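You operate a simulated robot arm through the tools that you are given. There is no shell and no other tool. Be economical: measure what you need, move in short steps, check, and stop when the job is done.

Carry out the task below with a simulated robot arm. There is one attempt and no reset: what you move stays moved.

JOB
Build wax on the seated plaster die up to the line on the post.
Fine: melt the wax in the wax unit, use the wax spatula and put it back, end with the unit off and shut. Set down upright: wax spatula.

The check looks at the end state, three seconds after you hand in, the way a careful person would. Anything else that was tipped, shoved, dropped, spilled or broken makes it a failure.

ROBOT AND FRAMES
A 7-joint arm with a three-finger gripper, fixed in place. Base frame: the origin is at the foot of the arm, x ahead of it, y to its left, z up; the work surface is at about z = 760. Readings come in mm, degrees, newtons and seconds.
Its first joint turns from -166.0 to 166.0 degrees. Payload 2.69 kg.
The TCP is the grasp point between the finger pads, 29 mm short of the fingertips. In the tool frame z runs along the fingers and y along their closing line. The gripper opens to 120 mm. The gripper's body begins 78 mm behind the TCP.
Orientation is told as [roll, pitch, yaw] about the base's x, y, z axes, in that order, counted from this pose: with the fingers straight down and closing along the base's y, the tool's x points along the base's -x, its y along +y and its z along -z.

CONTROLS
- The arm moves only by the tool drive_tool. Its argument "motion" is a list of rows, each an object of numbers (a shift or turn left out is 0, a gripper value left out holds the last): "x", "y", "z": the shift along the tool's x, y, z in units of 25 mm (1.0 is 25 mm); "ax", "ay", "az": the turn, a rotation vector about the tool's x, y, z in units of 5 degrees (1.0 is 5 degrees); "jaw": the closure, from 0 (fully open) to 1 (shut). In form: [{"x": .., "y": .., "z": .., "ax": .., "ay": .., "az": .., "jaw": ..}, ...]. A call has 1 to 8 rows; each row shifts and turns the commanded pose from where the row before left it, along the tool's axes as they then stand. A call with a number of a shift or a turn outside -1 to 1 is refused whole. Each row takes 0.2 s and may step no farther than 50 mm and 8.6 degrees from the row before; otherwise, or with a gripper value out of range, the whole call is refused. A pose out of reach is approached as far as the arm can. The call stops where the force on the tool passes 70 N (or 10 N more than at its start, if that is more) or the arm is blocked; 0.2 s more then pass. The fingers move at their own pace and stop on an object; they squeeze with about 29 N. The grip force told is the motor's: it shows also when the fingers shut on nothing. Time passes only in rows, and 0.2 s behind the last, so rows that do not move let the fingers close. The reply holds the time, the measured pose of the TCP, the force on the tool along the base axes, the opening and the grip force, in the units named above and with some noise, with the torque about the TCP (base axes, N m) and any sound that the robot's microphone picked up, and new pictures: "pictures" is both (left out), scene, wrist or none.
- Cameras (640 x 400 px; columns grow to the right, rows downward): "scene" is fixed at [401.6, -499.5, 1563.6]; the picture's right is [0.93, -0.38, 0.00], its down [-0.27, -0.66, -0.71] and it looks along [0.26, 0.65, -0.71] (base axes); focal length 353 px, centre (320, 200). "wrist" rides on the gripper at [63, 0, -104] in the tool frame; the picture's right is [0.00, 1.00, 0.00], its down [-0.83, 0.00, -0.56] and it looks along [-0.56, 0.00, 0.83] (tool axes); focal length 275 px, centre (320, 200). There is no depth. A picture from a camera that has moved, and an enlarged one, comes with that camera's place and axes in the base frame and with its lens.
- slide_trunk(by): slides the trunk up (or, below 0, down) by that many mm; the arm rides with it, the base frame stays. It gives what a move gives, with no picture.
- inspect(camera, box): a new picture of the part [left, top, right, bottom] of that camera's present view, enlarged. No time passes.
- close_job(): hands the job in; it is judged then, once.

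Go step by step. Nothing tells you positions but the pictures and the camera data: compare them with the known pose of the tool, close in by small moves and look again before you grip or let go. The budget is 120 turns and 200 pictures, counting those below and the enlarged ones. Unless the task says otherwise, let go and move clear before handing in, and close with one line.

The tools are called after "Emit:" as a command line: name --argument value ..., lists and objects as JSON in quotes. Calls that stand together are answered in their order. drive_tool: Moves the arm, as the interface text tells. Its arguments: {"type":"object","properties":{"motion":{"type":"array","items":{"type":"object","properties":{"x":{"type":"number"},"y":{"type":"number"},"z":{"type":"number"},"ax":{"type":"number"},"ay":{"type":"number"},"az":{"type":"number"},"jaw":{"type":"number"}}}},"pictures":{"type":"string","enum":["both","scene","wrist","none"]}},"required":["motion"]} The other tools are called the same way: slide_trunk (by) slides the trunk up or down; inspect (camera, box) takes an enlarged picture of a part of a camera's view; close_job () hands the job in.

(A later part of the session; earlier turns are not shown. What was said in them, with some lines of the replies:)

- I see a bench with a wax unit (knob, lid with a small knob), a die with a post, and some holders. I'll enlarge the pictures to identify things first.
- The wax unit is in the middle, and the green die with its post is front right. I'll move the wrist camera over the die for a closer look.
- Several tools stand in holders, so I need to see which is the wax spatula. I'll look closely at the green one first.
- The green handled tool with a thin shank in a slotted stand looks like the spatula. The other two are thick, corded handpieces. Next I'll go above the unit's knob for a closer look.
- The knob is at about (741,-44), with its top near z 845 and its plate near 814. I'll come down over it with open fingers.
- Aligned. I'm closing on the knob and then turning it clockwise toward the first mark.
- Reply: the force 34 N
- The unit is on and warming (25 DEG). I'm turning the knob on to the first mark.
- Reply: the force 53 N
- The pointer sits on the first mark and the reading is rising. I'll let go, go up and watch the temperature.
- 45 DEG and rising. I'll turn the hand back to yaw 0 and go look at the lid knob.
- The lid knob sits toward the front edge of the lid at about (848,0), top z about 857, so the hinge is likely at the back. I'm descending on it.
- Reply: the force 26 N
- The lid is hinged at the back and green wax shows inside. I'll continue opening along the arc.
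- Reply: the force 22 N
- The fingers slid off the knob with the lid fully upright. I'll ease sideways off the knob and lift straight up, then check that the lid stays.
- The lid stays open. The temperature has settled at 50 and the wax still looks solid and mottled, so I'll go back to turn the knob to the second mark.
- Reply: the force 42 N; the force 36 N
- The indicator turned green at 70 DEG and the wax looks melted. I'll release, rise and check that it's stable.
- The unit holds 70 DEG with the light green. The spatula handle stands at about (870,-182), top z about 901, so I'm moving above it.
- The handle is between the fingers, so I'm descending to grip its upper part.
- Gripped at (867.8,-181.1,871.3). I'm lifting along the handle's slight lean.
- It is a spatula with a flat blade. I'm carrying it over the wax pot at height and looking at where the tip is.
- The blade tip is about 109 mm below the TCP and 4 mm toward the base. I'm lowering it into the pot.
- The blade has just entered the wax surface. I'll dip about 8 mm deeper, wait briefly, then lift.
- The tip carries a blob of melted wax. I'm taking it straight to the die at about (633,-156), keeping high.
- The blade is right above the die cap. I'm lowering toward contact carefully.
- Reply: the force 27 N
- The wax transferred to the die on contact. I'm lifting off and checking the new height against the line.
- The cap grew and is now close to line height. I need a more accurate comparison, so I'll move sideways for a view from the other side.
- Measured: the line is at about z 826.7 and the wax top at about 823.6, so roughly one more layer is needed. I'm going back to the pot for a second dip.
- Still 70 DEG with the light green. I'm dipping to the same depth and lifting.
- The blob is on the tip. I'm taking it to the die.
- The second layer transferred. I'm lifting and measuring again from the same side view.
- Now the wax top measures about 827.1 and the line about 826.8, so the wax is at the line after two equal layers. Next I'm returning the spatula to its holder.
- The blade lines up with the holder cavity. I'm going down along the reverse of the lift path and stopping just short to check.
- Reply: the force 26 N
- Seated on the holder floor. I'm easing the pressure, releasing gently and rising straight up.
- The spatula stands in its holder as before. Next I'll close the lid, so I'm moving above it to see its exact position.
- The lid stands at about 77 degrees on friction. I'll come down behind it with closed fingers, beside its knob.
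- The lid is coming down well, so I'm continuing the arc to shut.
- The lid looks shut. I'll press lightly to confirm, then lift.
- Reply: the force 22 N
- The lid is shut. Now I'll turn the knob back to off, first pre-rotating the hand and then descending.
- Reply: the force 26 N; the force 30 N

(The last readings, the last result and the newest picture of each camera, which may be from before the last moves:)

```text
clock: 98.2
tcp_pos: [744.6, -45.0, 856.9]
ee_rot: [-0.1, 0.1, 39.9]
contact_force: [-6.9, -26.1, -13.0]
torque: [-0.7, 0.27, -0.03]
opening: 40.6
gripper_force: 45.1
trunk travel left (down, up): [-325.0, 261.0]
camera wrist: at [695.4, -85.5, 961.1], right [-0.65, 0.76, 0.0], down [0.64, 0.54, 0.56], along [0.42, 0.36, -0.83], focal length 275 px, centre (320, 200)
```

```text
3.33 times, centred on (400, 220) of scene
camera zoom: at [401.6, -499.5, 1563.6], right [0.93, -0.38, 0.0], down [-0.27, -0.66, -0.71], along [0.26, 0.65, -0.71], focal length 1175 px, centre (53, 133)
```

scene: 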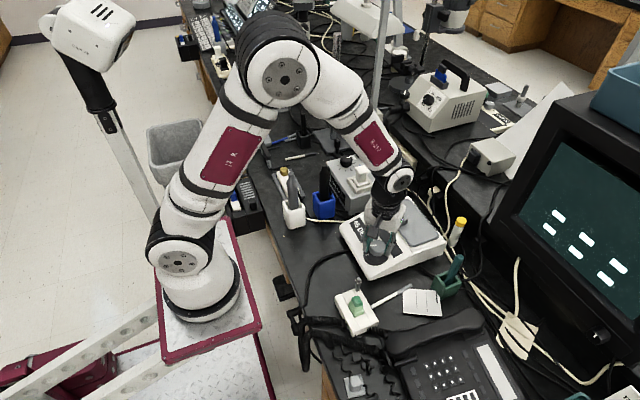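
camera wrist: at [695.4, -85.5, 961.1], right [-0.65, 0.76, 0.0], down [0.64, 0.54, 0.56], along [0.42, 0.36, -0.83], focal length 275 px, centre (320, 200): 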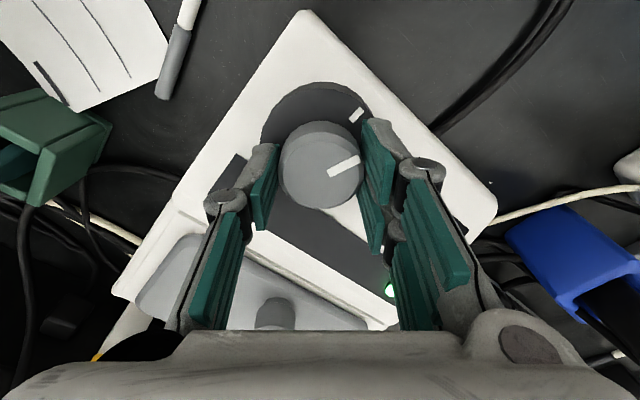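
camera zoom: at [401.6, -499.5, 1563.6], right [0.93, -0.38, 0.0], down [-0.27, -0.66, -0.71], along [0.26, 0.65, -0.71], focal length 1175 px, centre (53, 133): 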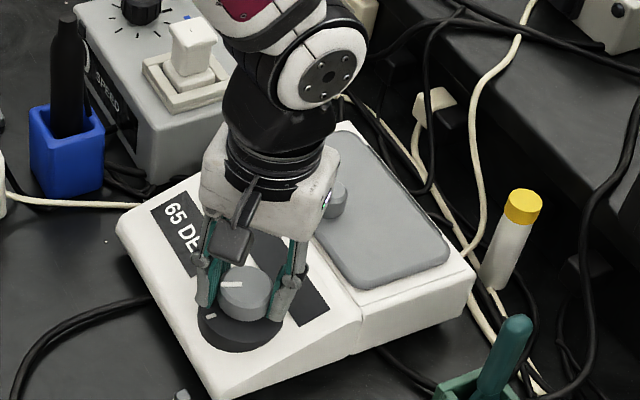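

The knob is about 25° from off and the unit is cooling. I'm turning the last 25°.

Emit:
drive_tool --motion '[{"az": -1}, {"az": -1}, {"az": -1}, {"az": -1}, {"az": -1}, {}]' --pictures "wrist"

Emit:
inspect --camera "wrist" --box '[240, 60, 400, 220]'

```text
clock: 99.6
tcp_pos: [745.0, -43.0, 856.9]
ee_rot: [0.0, -0.2, 65.1]
contact_force: [-1.6, -13.0, -12.4]
torque: [0.31, -0.23, -0.39]
opening: 40.6
gripper_force: 45.0
trunk travel left (down, up): [-325.0, 261.0]
camera wrist: at [717.9, -100.6, 961.2], right [-0.91, 0.42, 0.0], down [0.35, 0.75, 0.56], along [0.23, 0.51, -0.83], focal length 275 px, centre (320, 200)
```

wrist: 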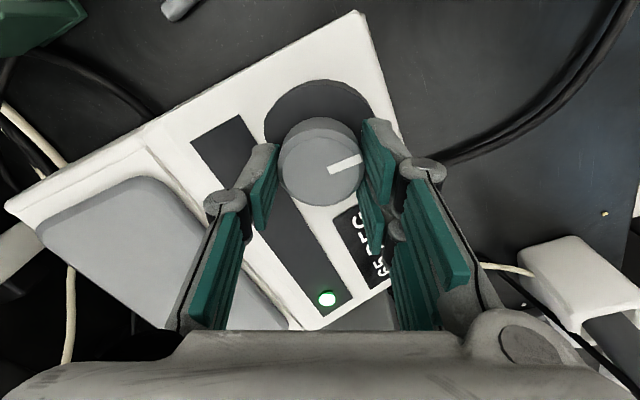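

```text
2.50 times, centred on (320, 140) of wrist
camera zoom: at [717.9, -100.6, 961.2], right [-0.91, 0.42, 0.0], down [0.35, 0.75, 0.56], along [0.23, 0.51, -0.83], focal length 688 px, centre (320, 350)
```

zoom: 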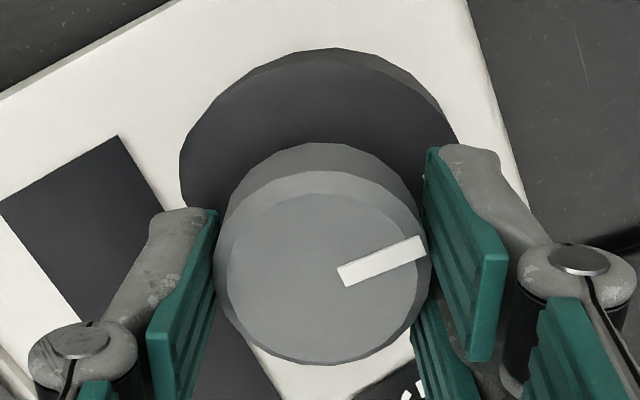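

The pointer is back toward the off mark. I'll release, rise and verify.

Emit:
drive_tool --motion '[{"jaw": 0.3}, {}, {"z": -0.8}, {"z": -0.8}, {"z": -0.8}, {"z": -0.8}, {"az": 1}, {"az": 1}]' --pictures "none"

Emit:
drive_tool --motion '[{"az": 1}, {"az": 1}, {"az": 1}, {"az": 1}, {"az": 1}, {"az": 1}, {"az": 1}, {"az": 1}]' --pictures "none"

Emit:
drive_tool --motion '[{"az": 1}, {"az": 1}, {"az": 1}, {"x": 0.8, "z": -0.5}, {"x": 0.8, "z": -0.5}, {"x": 0.8, "z": -0.5}, {"x": 0.8}]' --pictures "both"

Emit:
inspect --camera "scene" --box '[320, 160, 480, 280]'

Emit:
inspect --camera "wrist" --box '[180, 60, 440, 260]'

```text
clock: 101.4
tcp_pos: [745.7, -43.5, 936.3]
ee_rot: [0.1, 0.0, 54.9]
contact_force: [0.2, -0.2, 0.7]
torque: [0.03, 0.03, -0.01]
opening: 84.0
gripper_force: 0.1
trunk travel left (down, up): [-325.0, 261.0]
```

```text
clock: 103.2
tcp_pos: [746.0, -41.8, 937.6]
ee_rot: [0.0, 0.0, 15.0]
contact_force: [0.1, 0.3, -0.3]
torque: [0.01, 0.03, 0.05]
opening: 83.9
gripper_force: 0.0
trunk travel left (down, up): [-325.0, 261.0]
```

```text
clock: 104.8
tcp_pos: [664.4, -43.1, 975.6]
ee_rot: [0.0, 0.0, 0.0]
contact_force: [0.3, -0.1, 0.2]
torque: [-0.03, 0.03, 0.0]
opening: 83.7
gripper_force: 0.0
trunk travel left (down, up): [-325.0, 261.0]
camera wrist: at [601.4, -43.7, 1079.8], right [0.0, 1.0, 0.0], down [0.83, 0.0, 0.56], along [0.56, 0.0, -0.83], focal length 275 px, centre (320, 200)
```

scene: 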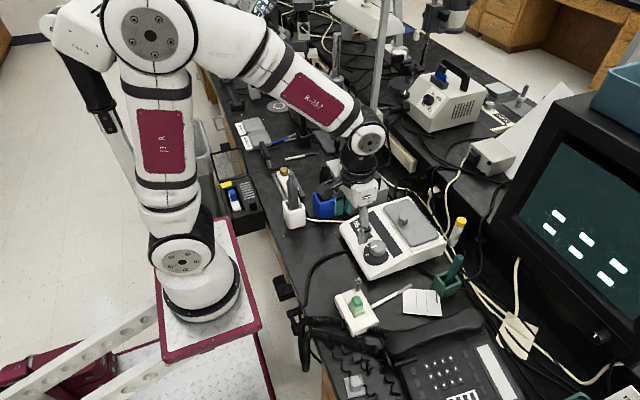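
wrist: 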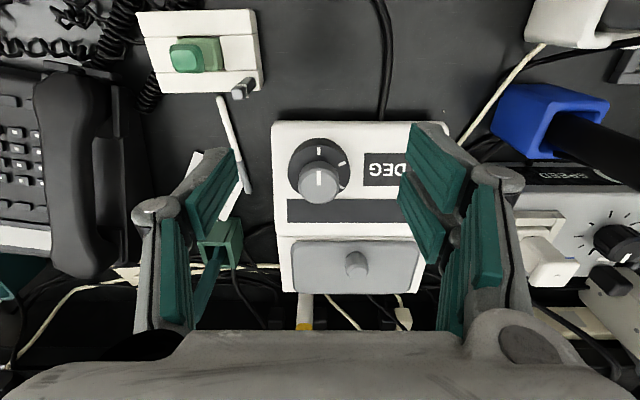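

```text
3.33 times, centred on (400, 220) of scene
camera zoom: at [401.6, -499.5, 1563.6], right [0.93, -0.38, 0.0], down [-0.27, -0.66, -0.71], along [0.26, 0.65, -0.71], focal length 1175 px, centre (53, 133)
```

zoom: 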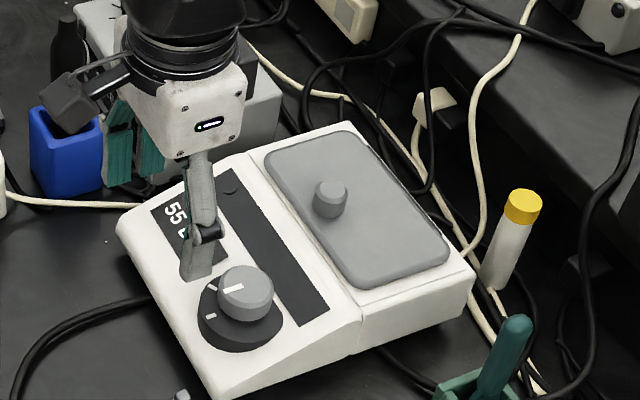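

```text
2.00 times, centred on (310, 160) of wrist
camera zoom: at [601.4, -43.7, 1079.8], right [0.0, 1.0, 0.0], down [0.83, 0.0, 0.56], along [0.56, 0.0, -0.83], focal length 551 px, centre (340, 280)
```

zoom: 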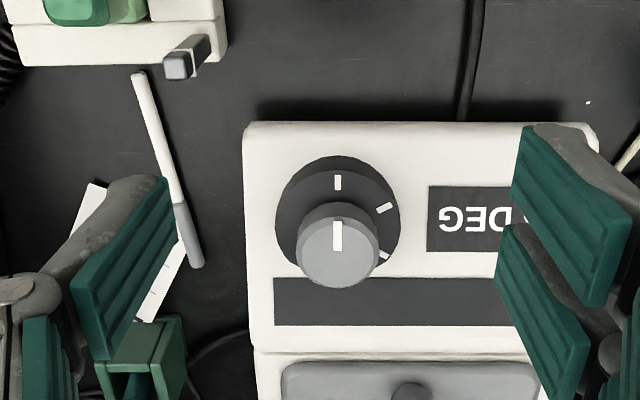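

The knob is at off, the unit is cooling (55 DEG), the lid is shut and the spatula stands upright. Before handing in, I'll take one more low, sideways view to check the wax height against the line.

Emit:
drive_tool --motion '[{"az": 1}, {"az": 1}, {"az": 1}, {"az": 1}, {"az": 1}, {"az": 1}, {"az": 1}, {"az": 1}]' --pictures "none"

Emit:
drive_tool --motion '[{"az": 1}, {"az": 1}, {"az": 1}, {"az": 1}, {"az": 1}, {"az": 1}, {"az": 1}, {"az": 1}]' --pictures "none"

Emit:
drive_tool --motion '[{"az": 1, "x": 0.6, "y": -0.3}, {"az": 1, "x": 0.6, "y": -0.3}, {"x": 0.6, "y": -0.3, "z": 0.5}, {"z": 0.8}, {"z": 0.8}, {"z": 0.6}]' --pictures "both"

```text
clock: 106.6
tcp_pos: [663.9, -43.3, 973.0]
ee_rot: [0.0, 0.0, -40.2]
contact_force: [0.1, -1.2, 0.1]
torque: [0.0, -0.01, 0.0]
opening: 84.1
gripper_force: 0.1
trunk travel left (down, up): [-325.0, 261.0]
```

```text
clock: 108.4
tcp_pos: [663.7, -42.6, 974.4]
ee_rot: [0.0, 0.0, -80.2]
contact_force: [0.1, 0.3, 0.5]
torque: [0.01, 0.01, 0.01]
opening: 83.9
gripper_force: 0.1
trunk travel left (down, up): [-325.0, 261.0]
```

```text
clock: 109.8
tcp_pos: [637.5, -1.7, 905.9]
ee_rot: [0.0, 0.0, -90.0]
contact_force: [0.6, 0.0, 0.8]
torque: [0.01, -0.04, -0.03]
opening: 83.9
gripper_force: 0.1
trunk travel left (down, up): [-325.0, 261.0]
camera wrist: at [637.1, 62.4, 1010.0], right [1.0, 0.0, 0.0], down [0.0, -0.83, 0.56], along [0.0, -0.56, -0.83], focal length 275 px, centre (320, 200)
```

scene: 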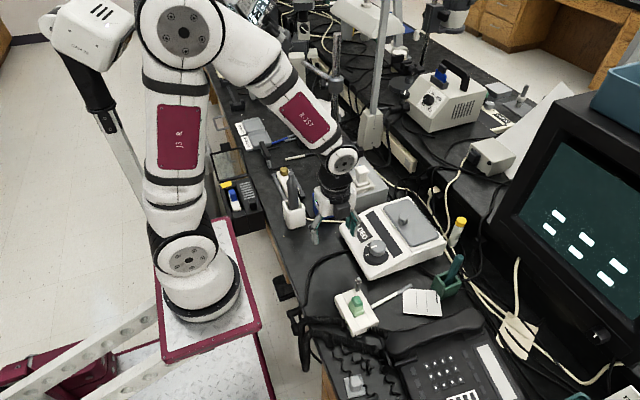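
wrist: 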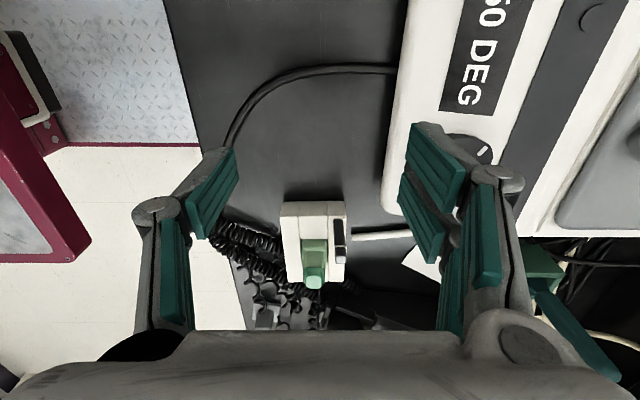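

Emit:
drive_tool --motion '[{"ay": -1}, {"ay": -1}, {"ay": -1}, {"ay": -1}, {"ay": -1}]' --pictures "both"

Emit:
inspect --camera "wrist" --box '[270, 120, 380, 220]'

```text
clock: 111.0
tcp_pos: [638.4, -0.9, 907.2]
ee_rot: [-0.1, -25.0, -90.0]
contact_force: [0.3, -0.8, 0.1]
torque: [0.0, 0.0, 0.0]
opening: 84.3
gripper_force: 0.1
trunk travel left (down, up): [-325.0, 261.0]
camera wrist: at [637.3, 100.3, 974.8], right [1.0, 0.0, 0.0], down [0.0, -0.52, 0.86], along [0.0, -0.86, -0.52], focal length 275 px, centre (320, 200)
```

scene: 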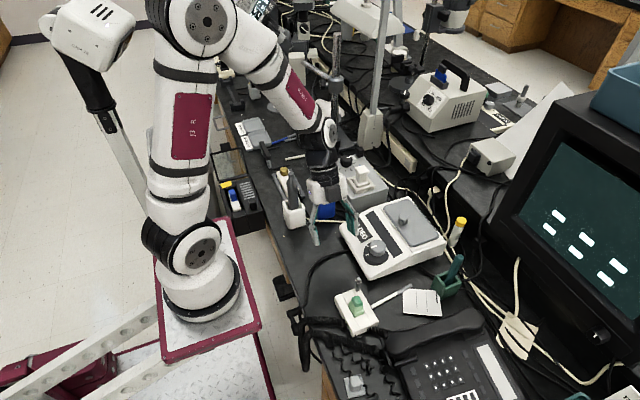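
wrist: 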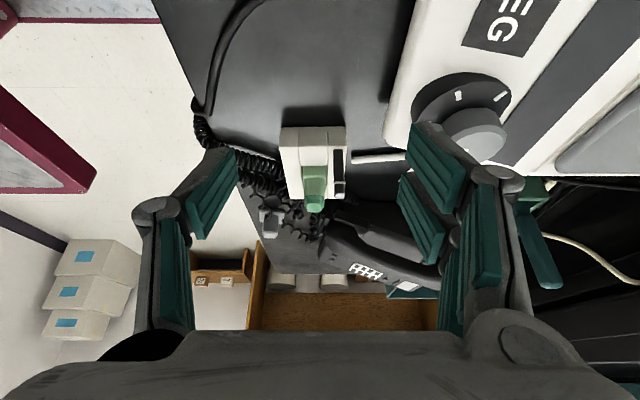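

```text
4.00 times, centred on (325, 170) of wrist
camera zoom: at [637.3, 100.3, 974.8], right [1.0, 0.0, 0.0], down [0.0, -0.52, 0.86], along [0.0, -0.86, -0.52], focal length 1101 px, centre (300, 320)
```

zoom: 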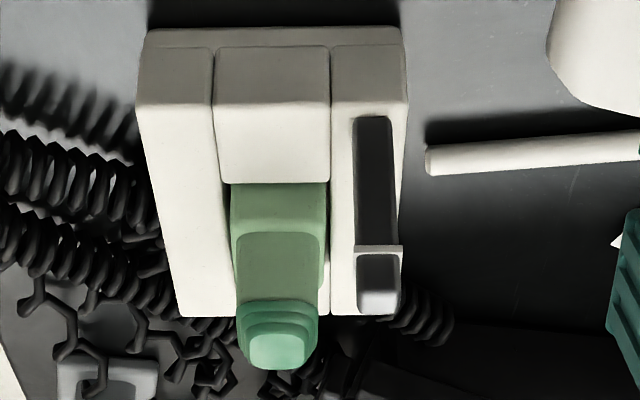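

In this low view the wax top measures about 828.5 and the line band about 828.4 to 830.4, so they agree to within about a millimetre. The unit is off and shut, the spatula is upright in its holder, and the arm is clear of everything, so I'm handing in.

Emit:
close_job

```text
The job is handed in.
```

I handed the job in with wax built up on the die to the line on the post. It took two layers, and the wax top measures within about 1 mm of the line. The wax spatula is upright in its holder, and the wax unit is off with its lid shut.
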